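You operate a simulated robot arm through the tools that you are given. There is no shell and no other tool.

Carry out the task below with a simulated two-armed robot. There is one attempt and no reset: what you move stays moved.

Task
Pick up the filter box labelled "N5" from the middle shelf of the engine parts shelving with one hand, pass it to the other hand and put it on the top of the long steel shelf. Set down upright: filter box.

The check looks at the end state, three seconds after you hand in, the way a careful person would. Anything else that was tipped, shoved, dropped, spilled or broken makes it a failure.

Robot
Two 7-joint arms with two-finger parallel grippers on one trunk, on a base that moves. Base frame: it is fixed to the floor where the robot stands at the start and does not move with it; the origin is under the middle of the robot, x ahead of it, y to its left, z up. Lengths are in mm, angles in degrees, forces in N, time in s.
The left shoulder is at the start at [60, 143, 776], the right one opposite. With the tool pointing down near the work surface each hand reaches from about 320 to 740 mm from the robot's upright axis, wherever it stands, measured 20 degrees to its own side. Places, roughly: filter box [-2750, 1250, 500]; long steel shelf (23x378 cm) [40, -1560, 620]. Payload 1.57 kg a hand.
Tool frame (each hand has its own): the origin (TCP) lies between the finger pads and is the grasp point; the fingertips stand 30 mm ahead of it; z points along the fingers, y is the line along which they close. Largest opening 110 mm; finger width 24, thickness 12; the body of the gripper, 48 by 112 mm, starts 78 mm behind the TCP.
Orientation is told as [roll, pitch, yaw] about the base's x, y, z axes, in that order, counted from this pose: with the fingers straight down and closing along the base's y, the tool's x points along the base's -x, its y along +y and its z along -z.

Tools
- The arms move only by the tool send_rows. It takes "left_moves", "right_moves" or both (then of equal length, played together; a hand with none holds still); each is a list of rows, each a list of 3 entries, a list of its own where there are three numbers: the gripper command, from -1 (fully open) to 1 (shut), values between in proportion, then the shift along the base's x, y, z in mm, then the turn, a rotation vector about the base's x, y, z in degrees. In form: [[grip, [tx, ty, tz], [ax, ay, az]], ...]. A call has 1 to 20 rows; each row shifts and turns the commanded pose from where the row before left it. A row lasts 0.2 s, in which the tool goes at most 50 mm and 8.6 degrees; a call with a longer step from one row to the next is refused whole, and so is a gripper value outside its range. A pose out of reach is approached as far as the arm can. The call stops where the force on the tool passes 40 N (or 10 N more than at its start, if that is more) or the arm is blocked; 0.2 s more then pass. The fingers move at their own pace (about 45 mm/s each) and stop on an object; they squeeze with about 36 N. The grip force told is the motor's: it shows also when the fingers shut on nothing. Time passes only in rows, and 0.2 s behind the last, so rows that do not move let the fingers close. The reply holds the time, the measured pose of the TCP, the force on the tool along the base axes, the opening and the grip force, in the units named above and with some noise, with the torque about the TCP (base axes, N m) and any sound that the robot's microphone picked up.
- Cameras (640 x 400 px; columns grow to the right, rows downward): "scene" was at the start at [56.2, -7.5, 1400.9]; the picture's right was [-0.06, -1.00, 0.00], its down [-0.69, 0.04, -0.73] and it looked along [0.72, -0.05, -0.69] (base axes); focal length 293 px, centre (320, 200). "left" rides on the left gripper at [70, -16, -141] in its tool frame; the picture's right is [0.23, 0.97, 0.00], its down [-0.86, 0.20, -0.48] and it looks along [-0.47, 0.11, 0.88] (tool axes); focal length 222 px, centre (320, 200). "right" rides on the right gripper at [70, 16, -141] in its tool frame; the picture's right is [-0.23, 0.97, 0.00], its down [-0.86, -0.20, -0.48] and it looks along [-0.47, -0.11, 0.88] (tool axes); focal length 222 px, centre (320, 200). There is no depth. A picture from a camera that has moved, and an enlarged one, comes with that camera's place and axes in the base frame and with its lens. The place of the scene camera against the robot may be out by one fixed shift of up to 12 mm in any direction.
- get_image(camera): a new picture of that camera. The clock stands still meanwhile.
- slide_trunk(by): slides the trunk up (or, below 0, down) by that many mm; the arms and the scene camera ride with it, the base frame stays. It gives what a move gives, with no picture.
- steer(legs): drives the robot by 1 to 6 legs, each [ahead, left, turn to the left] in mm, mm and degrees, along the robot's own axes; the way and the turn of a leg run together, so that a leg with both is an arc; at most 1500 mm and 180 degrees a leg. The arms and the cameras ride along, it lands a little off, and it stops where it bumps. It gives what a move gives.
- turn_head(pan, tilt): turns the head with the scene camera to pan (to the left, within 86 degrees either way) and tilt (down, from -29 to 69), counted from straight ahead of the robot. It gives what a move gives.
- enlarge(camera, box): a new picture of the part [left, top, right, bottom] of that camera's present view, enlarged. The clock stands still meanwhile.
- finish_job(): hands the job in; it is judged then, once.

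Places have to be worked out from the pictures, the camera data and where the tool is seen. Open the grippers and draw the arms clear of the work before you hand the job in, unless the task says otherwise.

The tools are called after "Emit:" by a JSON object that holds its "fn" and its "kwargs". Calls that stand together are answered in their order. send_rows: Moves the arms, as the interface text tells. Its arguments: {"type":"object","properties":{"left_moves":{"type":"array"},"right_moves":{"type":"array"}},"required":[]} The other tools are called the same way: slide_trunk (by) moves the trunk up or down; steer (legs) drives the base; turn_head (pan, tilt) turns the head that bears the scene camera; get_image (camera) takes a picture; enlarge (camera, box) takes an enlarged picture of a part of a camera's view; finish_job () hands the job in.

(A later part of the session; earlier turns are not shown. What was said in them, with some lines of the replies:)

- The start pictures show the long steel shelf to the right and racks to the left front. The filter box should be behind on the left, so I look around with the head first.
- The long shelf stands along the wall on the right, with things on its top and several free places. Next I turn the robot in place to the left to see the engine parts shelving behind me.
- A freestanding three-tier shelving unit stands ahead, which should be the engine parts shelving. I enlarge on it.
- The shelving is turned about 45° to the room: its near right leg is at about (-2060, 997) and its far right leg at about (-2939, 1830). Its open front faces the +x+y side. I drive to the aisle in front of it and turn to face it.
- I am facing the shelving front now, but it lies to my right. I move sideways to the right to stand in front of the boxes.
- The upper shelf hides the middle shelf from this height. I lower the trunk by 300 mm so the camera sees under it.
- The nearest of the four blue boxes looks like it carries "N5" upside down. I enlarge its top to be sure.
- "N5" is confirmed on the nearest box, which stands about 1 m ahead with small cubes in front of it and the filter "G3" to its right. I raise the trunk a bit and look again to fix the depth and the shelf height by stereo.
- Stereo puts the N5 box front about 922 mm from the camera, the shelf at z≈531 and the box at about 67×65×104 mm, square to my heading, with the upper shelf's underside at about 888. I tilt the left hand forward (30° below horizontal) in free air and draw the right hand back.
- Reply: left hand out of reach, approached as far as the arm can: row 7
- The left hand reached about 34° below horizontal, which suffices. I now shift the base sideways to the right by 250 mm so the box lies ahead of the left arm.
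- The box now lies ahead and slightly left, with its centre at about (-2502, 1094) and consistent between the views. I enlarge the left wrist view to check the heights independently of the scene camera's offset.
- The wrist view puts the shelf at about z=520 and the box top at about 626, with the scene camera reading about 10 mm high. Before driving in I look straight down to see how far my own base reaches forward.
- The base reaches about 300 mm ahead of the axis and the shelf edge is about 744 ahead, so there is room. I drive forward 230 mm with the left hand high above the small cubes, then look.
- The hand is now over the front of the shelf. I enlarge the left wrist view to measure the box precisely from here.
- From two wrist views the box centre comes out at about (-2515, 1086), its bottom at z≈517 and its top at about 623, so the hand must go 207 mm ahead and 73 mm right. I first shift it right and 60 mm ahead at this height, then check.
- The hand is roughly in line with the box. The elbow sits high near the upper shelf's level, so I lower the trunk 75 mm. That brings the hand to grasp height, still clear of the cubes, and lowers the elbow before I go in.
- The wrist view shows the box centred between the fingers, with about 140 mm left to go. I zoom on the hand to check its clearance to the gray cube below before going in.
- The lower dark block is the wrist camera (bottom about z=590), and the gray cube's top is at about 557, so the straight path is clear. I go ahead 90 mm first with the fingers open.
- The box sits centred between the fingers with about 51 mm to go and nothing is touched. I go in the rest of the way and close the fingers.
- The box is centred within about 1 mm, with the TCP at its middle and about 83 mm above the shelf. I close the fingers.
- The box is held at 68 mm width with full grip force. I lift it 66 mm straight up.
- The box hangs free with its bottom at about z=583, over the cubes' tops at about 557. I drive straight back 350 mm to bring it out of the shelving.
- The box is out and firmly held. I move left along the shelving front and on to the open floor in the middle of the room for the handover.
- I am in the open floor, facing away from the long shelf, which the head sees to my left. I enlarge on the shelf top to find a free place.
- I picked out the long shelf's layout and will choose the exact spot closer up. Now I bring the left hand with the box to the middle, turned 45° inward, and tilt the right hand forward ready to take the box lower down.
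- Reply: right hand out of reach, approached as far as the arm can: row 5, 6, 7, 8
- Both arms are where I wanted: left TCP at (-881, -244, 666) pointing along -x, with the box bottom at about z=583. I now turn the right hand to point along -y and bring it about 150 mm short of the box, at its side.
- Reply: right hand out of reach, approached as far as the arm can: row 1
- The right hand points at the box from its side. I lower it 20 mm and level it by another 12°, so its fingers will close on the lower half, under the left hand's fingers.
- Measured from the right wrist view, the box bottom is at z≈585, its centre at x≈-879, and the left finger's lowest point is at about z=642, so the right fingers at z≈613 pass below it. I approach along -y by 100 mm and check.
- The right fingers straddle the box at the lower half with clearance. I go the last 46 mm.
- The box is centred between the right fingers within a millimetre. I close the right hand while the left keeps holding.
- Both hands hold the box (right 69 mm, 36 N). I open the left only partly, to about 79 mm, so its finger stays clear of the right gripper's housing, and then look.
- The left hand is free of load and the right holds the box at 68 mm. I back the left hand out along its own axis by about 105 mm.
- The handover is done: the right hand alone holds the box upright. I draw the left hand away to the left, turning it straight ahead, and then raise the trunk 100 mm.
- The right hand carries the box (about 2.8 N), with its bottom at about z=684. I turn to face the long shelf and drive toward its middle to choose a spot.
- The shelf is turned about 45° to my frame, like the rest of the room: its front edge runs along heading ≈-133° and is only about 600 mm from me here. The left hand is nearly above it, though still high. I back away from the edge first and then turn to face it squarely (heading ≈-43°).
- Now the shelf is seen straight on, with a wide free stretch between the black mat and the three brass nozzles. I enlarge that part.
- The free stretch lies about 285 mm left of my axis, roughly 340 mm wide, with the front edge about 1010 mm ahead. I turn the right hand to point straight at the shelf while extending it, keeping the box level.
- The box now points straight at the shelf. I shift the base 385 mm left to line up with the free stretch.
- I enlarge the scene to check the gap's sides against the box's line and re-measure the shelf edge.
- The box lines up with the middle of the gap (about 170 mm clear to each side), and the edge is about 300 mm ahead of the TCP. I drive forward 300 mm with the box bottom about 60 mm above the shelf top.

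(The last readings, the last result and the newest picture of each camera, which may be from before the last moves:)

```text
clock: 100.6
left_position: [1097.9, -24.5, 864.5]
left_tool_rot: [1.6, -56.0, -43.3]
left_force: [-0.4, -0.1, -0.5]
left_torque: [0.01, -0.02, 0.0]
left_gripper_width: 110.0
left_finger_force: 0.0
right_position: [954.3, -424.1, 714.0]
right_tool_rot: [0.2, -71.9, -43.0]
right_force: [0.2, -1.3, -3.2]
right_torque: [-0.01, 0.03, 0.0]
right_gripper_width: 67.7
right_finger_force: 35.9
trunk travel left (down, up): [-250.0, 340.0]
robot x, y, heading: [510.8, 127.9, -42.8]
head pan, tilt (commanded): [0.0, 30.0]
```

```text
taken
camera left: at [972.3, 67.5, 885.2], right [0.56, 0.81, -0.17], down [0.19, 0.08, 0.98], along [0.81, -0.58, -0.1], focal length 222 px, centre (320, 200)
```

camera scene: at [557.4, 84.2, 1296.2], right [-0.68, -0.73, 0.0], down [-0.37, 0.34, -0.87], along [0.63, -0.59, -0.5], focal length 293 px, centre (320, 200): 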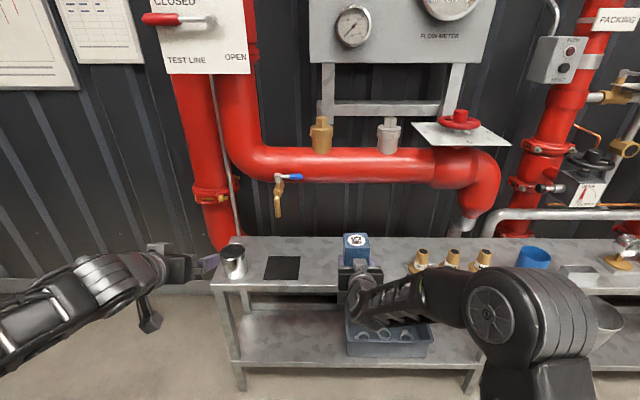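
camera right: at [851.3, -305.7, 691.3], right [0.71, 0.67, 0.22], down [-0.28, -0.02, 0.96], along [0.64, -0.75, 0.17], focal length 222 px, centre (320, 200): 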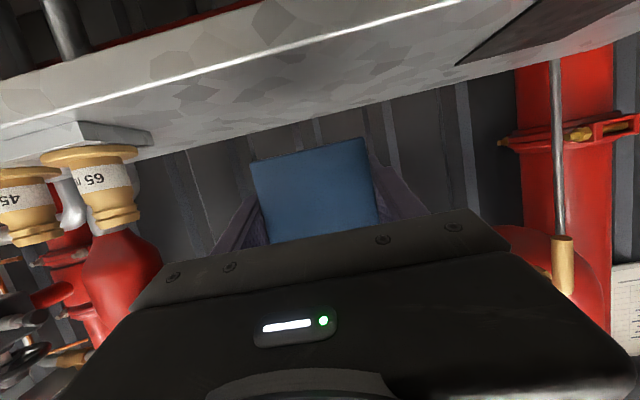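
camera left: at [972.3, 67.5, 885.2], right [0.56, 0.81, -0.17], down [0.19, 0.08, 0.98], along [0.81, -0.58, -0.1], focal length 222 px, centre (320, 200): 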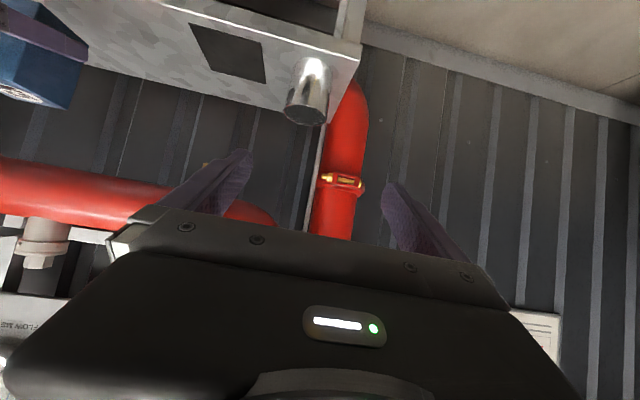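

The edge is now about 4 mm ahead of the TCP and the shelf top works out at z≈621. I extend the hand 84 mm over the shelf, then lower it 45 mm, leaving about 20 mm to go.

Emit:
{"fn": "send_rows", "kwargs": {"right_moves": [[1, [20.4, -19.1, 0], [0, 0, 0]], [1, [20.4, -19.1, 0], [0, 0, 0]], [1, [20.4, -19.1, 0], [0, 0, 0]], [1, [0, 0, -15], [0, 0, 0]], [1, [0, 0, -15], [0, 0, 0]], [1, [0, 0, -15], [0, 0, 0]]]}}

Emit:
{"fn": "get_image", "kwargs": {"camera": "right"}}

Emit:
{"fn": "enlarge", "kwargs": {"camera": "scene", "box": [200, 190, 520, 390]}}

Emit:
{"fn": "enlarge", "kwargs": {"camera": "left", "box": [0, 0, 240, 150]}}

```text
clock: 102.0
left_position: [1097.9, -25.4, 864.5]
left_tool_rot: [1.7, -56.0, -43.2]
left_force: [0.0, -0.5, 0.0]
left_torque: [-0.02, -0.01, 0.03]
left_gripper_width: 109.8
left_finger_force: 0.1
right_position: [1016.3, -480.7, 667.8]
right_tool_rot: [0.3, -71.9, -43.0]
right_force: [-1.0, -0.8, -3.9]
right_torque: [0.0, 0.05, -0.02]
right_gripper_width: 67.8
right_finger_force: 36.3
trunk travel left (down, up): [-250.0, 340.0]
robot x, y, heading: [509.7, 127.3, -42.8]
head pan, tilt (commanded): [0.0, 30.0]
```

```text
taken
camera right: at [912.6, -362.8, 646.0], right [0.71, 0.67, 0.22], down [-0.28, -0.02, 0.96], along [0.64, -0.75, 0.17], focal length 222 px, centre (320, 200)
```

right: 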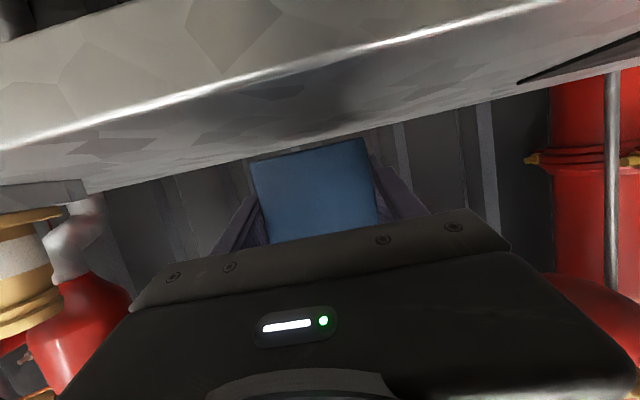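

```text
2.00 times, centred on (360, 290) of scene
camera zoom: at [557.4, 84.2, 1296.2], right [-0.68, -0.73, 0.0], down [-0.37, 0.34, -0.87], along [0.63, -0.59, -0.5], focal length 585 px, centre (240, 20)
```

zoom: 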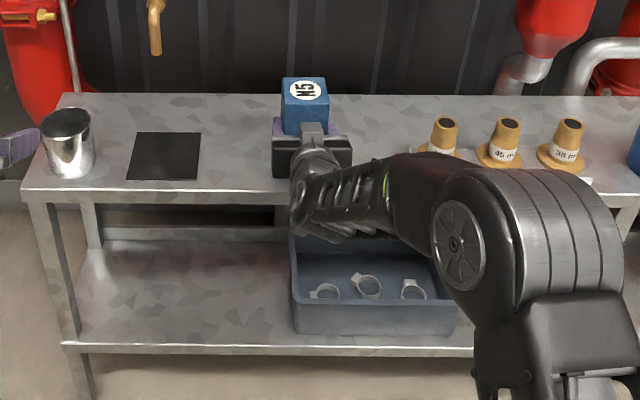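

```text
2.67 times, centred on (120, 75) of left
camera zoom: at [972.3, 67.5, 885.2], right [0.56, 0.81, -0.17], down [0.19, 0.08, 0.98], along [0.81, -0.58, -0.1], focal length 592 px, centre (853, 533)
```

zoom: 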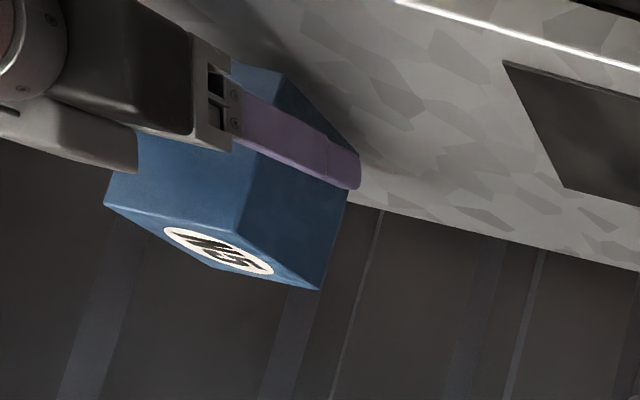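

The box hangs over the free spot, about 80 mm behind the edge, with clear space around it. I lower it 12 mm further.

Emit:
{"fn": "send_rows", "kwargs": {"right_moves": [[1, [0, 0, -6], [0, 0, 0]], [1, [0, 0, -6], [0, 0, 0]], [1, [0, 0, 0], [0, 0, 0]]]}}

Emit:
{"fn": "enlarge", "kwargs": {"camera": "left", "box": [20, 0, 180, 100]}}

Emit:
{"fn": "enlarge", "kwargs": {"camera": "scene", "box": [310, 210, 410, 290]}}

```text
clock: 102.8
left_position: [1099.7, -24.8, 865.4]
left_tool_rot: [1.5, -55.8, -43.2]
left_force: [-0.4, -0.6, -0.2]
left_torque: [0.01, 0.0, -0.02]
left_gripper_width: 110.3
left_finger_force: 0.0
right_position: [1014.9, -482.2, 656.7]
right_tool_rot: [0.2, -72.0, -43.0]
right_force: [-0.3, -0.1, -3.7]
right_torque: [0.01, 0.04, -0.02]
right_gripper_width: 67.8
right_finger_force: 35.8
trunk travel left (down, up): [-250.0, 340.0]
robot x, y, heading: [510.0, 126.5, -43.0]
head pan, tilt (commanded): [0.0, 30.0]
```

```text
4.00 times, centred on (100, 50) of left
camera zoom: at [972.3, 67.5, 885.2], right [0.56, 0.81, -0.17], down [0.19, 0.08, 0.98], along [0.81, -0.58, -0.1], focal length 888 px, centre (1200, 800)
```

zoom: 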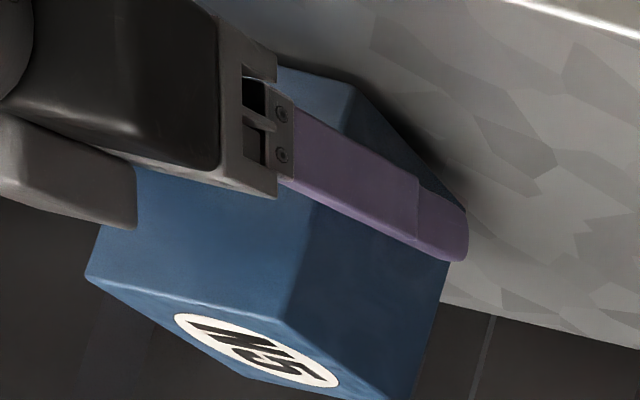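

```text
5.00 times, centred on (360, 250) of scene
camera zoom: at [557.5, 84.2, 1296.2], right [-0.68, -0.73, 0.0], down [-0.37, 0.34, -0.87], along [0.63, -0.59, -0.5], focal length 1463 px, centre (120, -50)
```

zoom: 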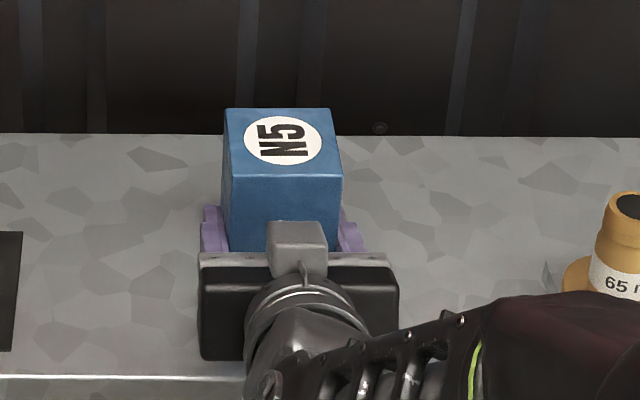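

Force still shows only the box's weight (-3.7 N) and it is a few millimetres above the surface. I keep lowering in small steps and watch the force.

Emit:
{"fn": "send_rows", "kwargs": {"right_moves": [[1, [0, 0, -1.5], [0, 0, 0]], [1, [0, 0, -1.5], [0, 0, 0]], [1, [0, 0, 0], [0, 0, 0]]]}}

Emit:
{"fn": "send_rows", "kwargs": {"right_moves": [[1, [0, 0, -1], [0, 0, 0]], [1, [0, 0, -1], [0, 0, 0]], [1, [0, 0, 0], [0, 0, 0]]]}}

```text
clock: 103.6
left_position: [1098.2, -24.7, 865.1]
left_tool_rot: [1.5, -55.8, -43.2]
left_force: [-0.2, -0.2, 0.4]
left_torque: [-0.03, 0.01, -0.04]
left_gripper_width: 109.9
left_finger_force: 0.0
right_position: [1015.2, -479.5, 654.0]
right_tool_rot: [0.3, -71.9, -43.0]
right_force: [-0.1, 0.3, -2.2]
right_torque: [0.03, 0.04, 0.01]
right_gripper_width: 67.9
right_finger_force: 36.2
trunk travel left (down, up): [-250.0, 340.0]
robot x, y, heading: [505.1, 129.9, -42.9]
head pan, tilt (commanded): [0.0, 30.0]
```

```text
clock: 104.4
left_position: [1098.5, -24.3, 863.8]
left_tool_rot: [1.4, -55.9, -43.2]
left_force: [-0.1, -0.3, -0.1]
left_torque: [0.02, -0.04, 0.0]
left_gripper_width: 110.2
left_finger_force: 0.1
right_position: [1015.1, -481.1, 653.7]
right_tool_rot: [0.2, -71.8, -43.0]
right_force: [0.5, -0.3, -3.6]
right_torque: [0.01, -0.01, 0.0]
right_gripper_width: 67.5
right_finger_force: 36.3
trunk travel left (down, up): [-250.0, 340.0]
robot x, y, heading: [509.8, 125.6, -43.2]
head pan, tilt (commanded): [0.0, 30.0]
```

There is no contact yet, so I lower in two more 2 mm steps and read the force each time.

Emit:
{"fn": "send_rows", "kwargs": {"right_moves": [[1, [0, 0, -1], [0, 0, 0]], [1, [0, 0, -1], [0, 0, 0]], [1, [0, 0, 0], [0, 0, 0]]]}}

Emit:
{"fn": "send_rows", "kwargs": {"right_moves": [[1, [0, 0, -1], [0, 0, 0]], [1, [0, 0, -1], [0, 0, 0]], [1, [0, 0, 0], [0, 0, 0]]]}}

```text
clock: 105.2
left_position: [1099.0, -25.1, 864.9]
left_tool_rot: [1.6, -55.9, -43.2]
left_force: [0.7, -0.4, -1.0]
left_torque: [0.01, 0.0, -0.01]
left_gripper_width: 110.0
left_finger_force: 0.1
right_position: [1015.1, -481.8, 650.9]
right_tool_rot: [0.1, -71.8, -42.8]
right_force: [0.1, -0.4, -2.4]
right_torque: [-0.01, 0.02, -0.01]
right_gripper_width: 67.8
right_finger_force: 35.6
trunk travel left (down, up): [-250.0, 340.0]
robot x, y, heading: [507.0, 128.5, -42.9]
head pan, tilt (commanded): [0.0, 30.0]
```

```text
clock: 106.0
left_position: [1097.6, -23.6, 864.6]
left_tool_rot: [1.5, -55.9, -43.1]
left_force: [-0.1, -0.2, 0.0]
left_torque: [-0.02, 0.0, 0.0]
left_gripper_width: 110.3
left_finger_force: 0.1
right_position: [1016.2, -480.4, 650.0]
right_tool_rot: [0.1, -72.2, -43.0]
right_force: [-0.3, -0.9, 5.2]
right_torque: [0.14, 0.16, 0.03]
right_gripper_width: 67.9
right_finger_force: 35.9
trunk travel left (down, up): [-250.0, 340.0]
robot x, y, heading: [510.0, 129.9, -42.8]
head pan, tilt (commanded): [0.0, 30.0]
```

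The force turned to +5 N, so the box now stands on the shelf. I look once more before letting go.

Emit:
{"fn": "enlarge", "kwargs": {"camera": "left", "box": [20, 0, 180, 100]}}

Emit:
{"fn": "get_image", "kwargs": {"camera": "right"}}

```text
4.00 times, centred on (100, 50) of left
camera zoom: at [971.9, 67.8, 885.6], right [0.56, 0.81, -0.17], down [0.18, 0.08, 0.98], along [0.81, -0.58, -0.1], focal length 888 px, centre (1200, 800)
```

zoom: 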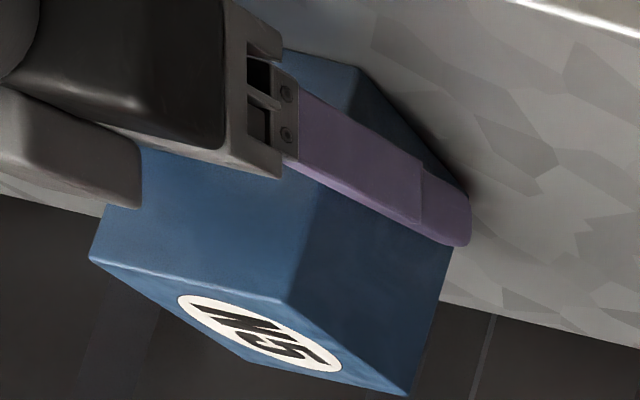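

```text
taken
camera right: at [912.2, -362.3, 627.2], right [0.71, 0.67, 0.22], down [-0.28, -0.02, 0.96], along [0.64, -0.75, 0.17], focal length 222 px, centre (320, 200)
```

right: 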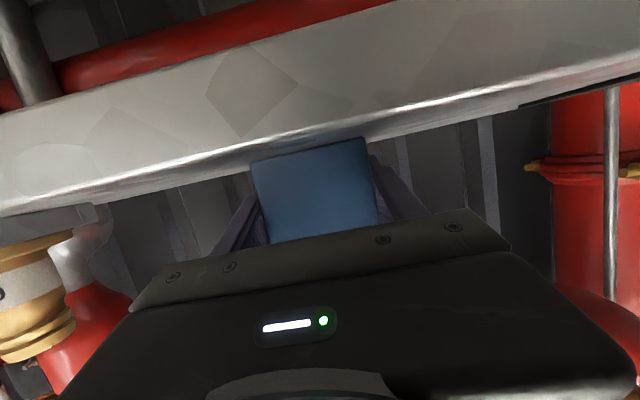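

The box's base rests on the surface along its whole edge. I open the right hand slowly without moving it.

Emit:
{"fn": "send_rows", "kwargs": {"right_moves": [[-0.1, [0, 0, 0], [0, 0, 0]], [-0.3, [0, 0, 0], [0, 0, 0]], [-0.5, [0, 0, 0], [0, 0, 0]], [-0.75, [0, 0, 0], [0, 0, 0]], [-1, [0, 0, 0], [0, 0, 0]], [-1, [0, 0, 0], [0, 0, 0]], [-1, [0, 0, 0], [0, 0, 0]]]}}

Emit:
{"fn": "enlarge", "kwargs": {"camera": "left", "box": [20, 0, 180, 100]}}

Emit:
{"fn": "enlarge", "kwargs": {"camera": "scene", "box": [310, 210, 410, 290]}}

Emit:
{"fn": "get_image", "kwargs": {"camera": "right"}}

```text
clock: 107.6
left_position: [1098.0, -24.0, 864.5]
left_tool_rot: [1.6, -55.9, -43.1]
left_force: [1.0, -0.3, 0.1]
left_torque: [0.01, 0.0, 0.03]
left_gripper_width: 110.0
left_finger_force: 0.1
right_position: [1015.6, -480.2, 648.4]
right_tool_rot: [0.0, -72.0, -43.0]
right_force: [-0.8, 0.0, 0.0]
right_torque: [0.01, 0.02, 0.0]
right_gripper_width: 110.1
right_finger_force: 0.1
trunk travel left (down, up): [-250.0, 340.0]
robot x, y, heading: [507.1, 127.2, -42.9]
head pan, tilt (commanded): [0.0, 30.0]
```

```text
4.00 times, centred on (100, 50) of left
camera zoom: at [972.1, 67.7, 885.3], right [0.56, 0.81, -0.17], down [0.19, 0.08, 0.98], along [0.81, -0.58, -0.1], focal length 888 px, centre (1200, 800)
```

zoom: 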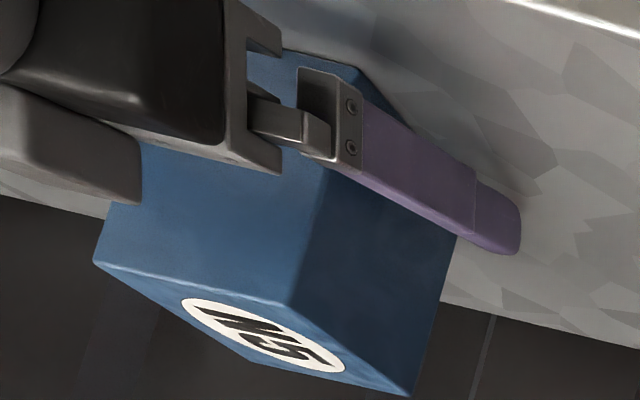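

```text
5.00 times, centred on (360, 250) of scene
camera zoom: at [557.2, 84.5, 1296.3], right [-0.68, -0.73, 0.0], down [-0.37, 0.34, -0.87], along [0.63, -0.59, -0.5], focal length 1463 px, centre (120, -50)
```

zoom: 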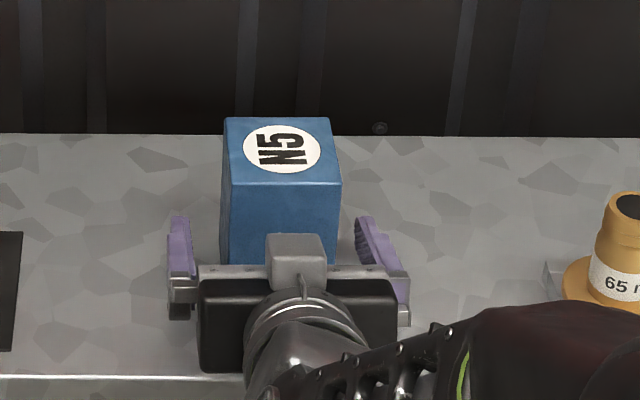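

```text
taken
camera right: at [911.9, -361.9, 626.0], right [0.71, 0.67, 0.22], down [-0.28, -0.02, 0.96], along [0.64, -0.75, 0.17], focal length 222 px, centre (320, 200)
```

right: 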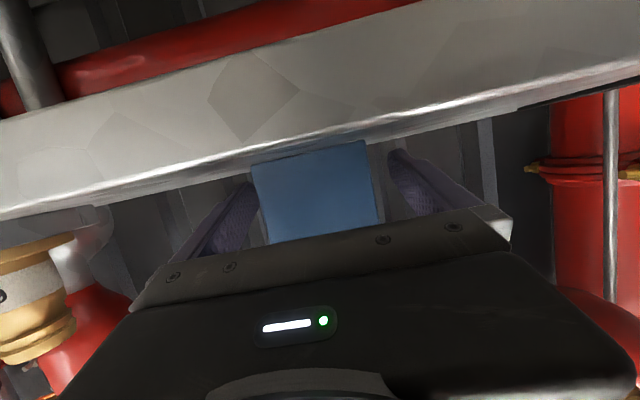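

The box stands free and upright, and both fingers are clear of it. I back the right hand out along its axis by 85 mm.

Emit:
{"fn": "send_rows", "kwargs": {"right_moves": [[-1, [-7, 6.5, 3], [0, 0, 0]], [-1, [-10.4, 9.75, 4.6], [0, 0, 0]], [-1, [-10.4, 9.75, 4.6], [0, 0, 0]], [-1, [-10.4, 9.75, 4.6], [0, 0, 0]], [-1, [-10.4, 9.75, 4.6], [0, 0, 0]], [-1, [-10.4, 9.75, 4.6], [0, 0, 0]]]}}

Emit:
{"fn": "get_image", "kwargs": {"camera": "right"}}

Emit:
{"fn": "get_image", "kwargs": {"camera": "scene"}}

```text
clock: 109.0
left_position: [1098.4, -25.7, 865.3]
left_tool_rot: [1.4, -56.0, -43.2]
left_force: [-0.5, -0.4, 0.6]
left_torque: [-0.04, -0.03, -0.02]
left_gripper_width: 110.1
left_finger_force: 0.0
right_position: [955.0, -424.5, 673.5]
right_tool_rot: [0.2, -72.0, -43.1]
right_force: [-0.1, 0.5, 0.5]
right_torque: [0.0, 0.01, 0.01]
right_gripper_width: 110.2
right_finger_force: 0.1
trunk travel left (down, up): [-250.0, 340.0]
robot x, y, heading: [512.5, 125.1, -42.9]
head pan, tilt (commanded): [0.0, 30.0]
```

```text
taken
camera right: at [852.8, -305.8, 651.3], right [0.71, 0.67, 0.22], down [-0.28, -0.02, 0.96], along [0.64, -0.75, 0.17], focal length 222 px, centre (320, 200)
```

right: 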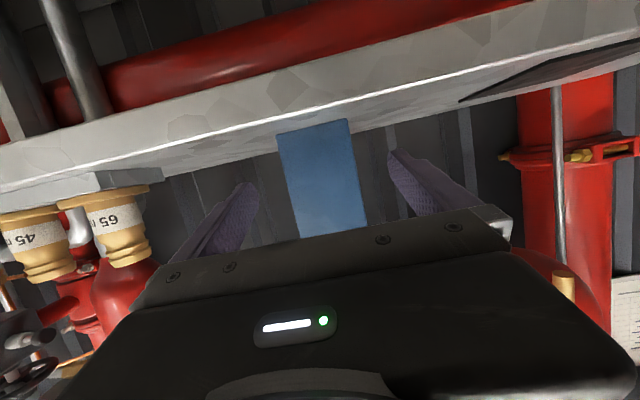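

```text
taken
camera scene: at [557.2, 84.5, 1296.3], right [-0.68, -0.73, 0.0], down [-0.37, 0.34, -0.87], along [0.63, -0.59, -0.5], focal length 293 px, centre (320, 200)
```

scene: 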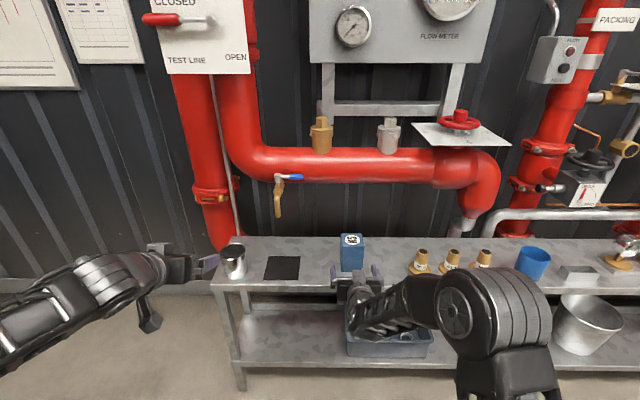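

The fingers are now wholly in front of the box. I drive the base straight back 350 mm to clear the work and take a last look.

Emit:
{"fn": "steer", "kwargs": {"legs": [[-350, 0, 0]]}}

Emit:
{"fn": "get_image", "kwargs": {"camera": "scene"}}

Emit:
{"fn": "enlarge", "kwargs": {"camera": "scene", "box": [230, 160, 470, 310]}}

Emit:
{"fn": "get_image", "kwargs": {"camera": "right"}}

```text
clock: 111.3
left_position: [836.3, 223.4, 866.1]
left_tool_rot: [1.5, -55.9, -42.7]
left_force: [0.5, 0.1, 0.3]
left_torque: [-0.03, -0.02, 0.01]
left_gripper_width: 110.3
left_finger_force: 0.1
right_position: [698.2, -177.7, 673.3]
right_tool_rot: [0.2, -72.0, -42.5]
right_force: [0.2, 0.0, -0.6]
right_torque: [-0.02, -0.02, -0.01]
right_gripper_width: 109.8
right_finger_force: 0.0
trunk travel left (down, up): [-250.0, 340.0]
robot x, y, heading: [246.9, 370.9, -42.3]
head pan, tilt (commanded): [0.0, 30.0]
```

```text
taken
camera scene: at [294.7, 327.3, 1296.3], right [-0.68, -0.74, 0.0], down [-0.37, 0.34, -0.87], along [0.64, -0.58, -0.5], focal length 293 px, centre (320, 200)
```

scene: 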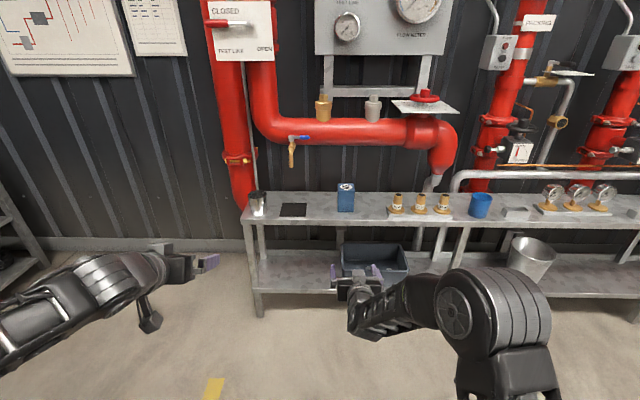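

```text
2.67 times, centred on (350, 235) of scene
camera zoom: at [294.7, 327.3, 1296.3], right [-0.68, -0.74, 0.0], down [-0.37, 0.34, -0.87], along [0.64, -0.58, -0.5], focal length 780 px, centre (240, 107)
```

zoom: 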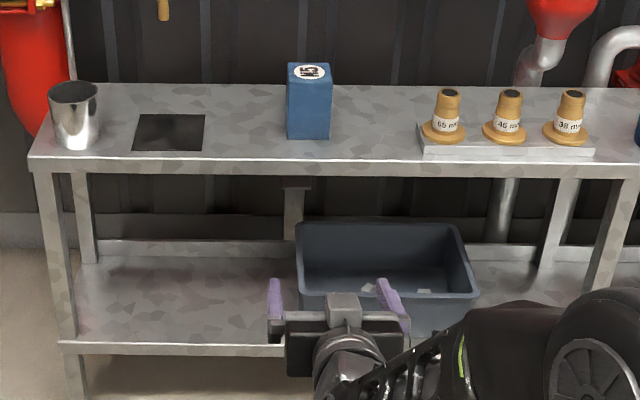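

```text
taken
camera right: at [593.6, -60.6, 651.1], right [0.71, 0.67, 0.22], down [-0.28, -0.02, 0.96], along [0.65, -0.74, 0.17], focal length 222 px, centre (320, 200)
```

right: 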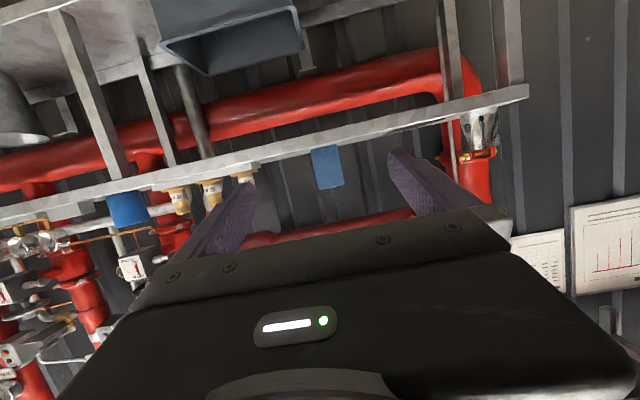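

The "N5" box stands upright on top of the long steel shelf in the free stretch. Its neighbours are untouched, both grippers are open, and the arms are well clear, so I hand the job in.

Emit:
{"fn": "finish_job", "kwargs": {}}

```text
The job is handed in.
```

The "N5" filter box is standing upright on top of the long steel shelf, and I handed the job in. I have no result from the check yet.

- **Pick-up:** the left hand took the box from the middle shelf of the engine parts shelving, and I saw nothing around it move.
- **Handover:** on the open floor the right hand gripped the lower half. The left hand then let go and backed away.
- **Placing:** the right hand set the box down about 80 mm behind the front edge. It stands in the clear stretch between the black mat and the three brass nozzles, roughly 135 mm from each.

In the last pictures the mat, nozzles and metal cup beside it stand as they did before. Both grippers are open and the arms are well back from the shelf.
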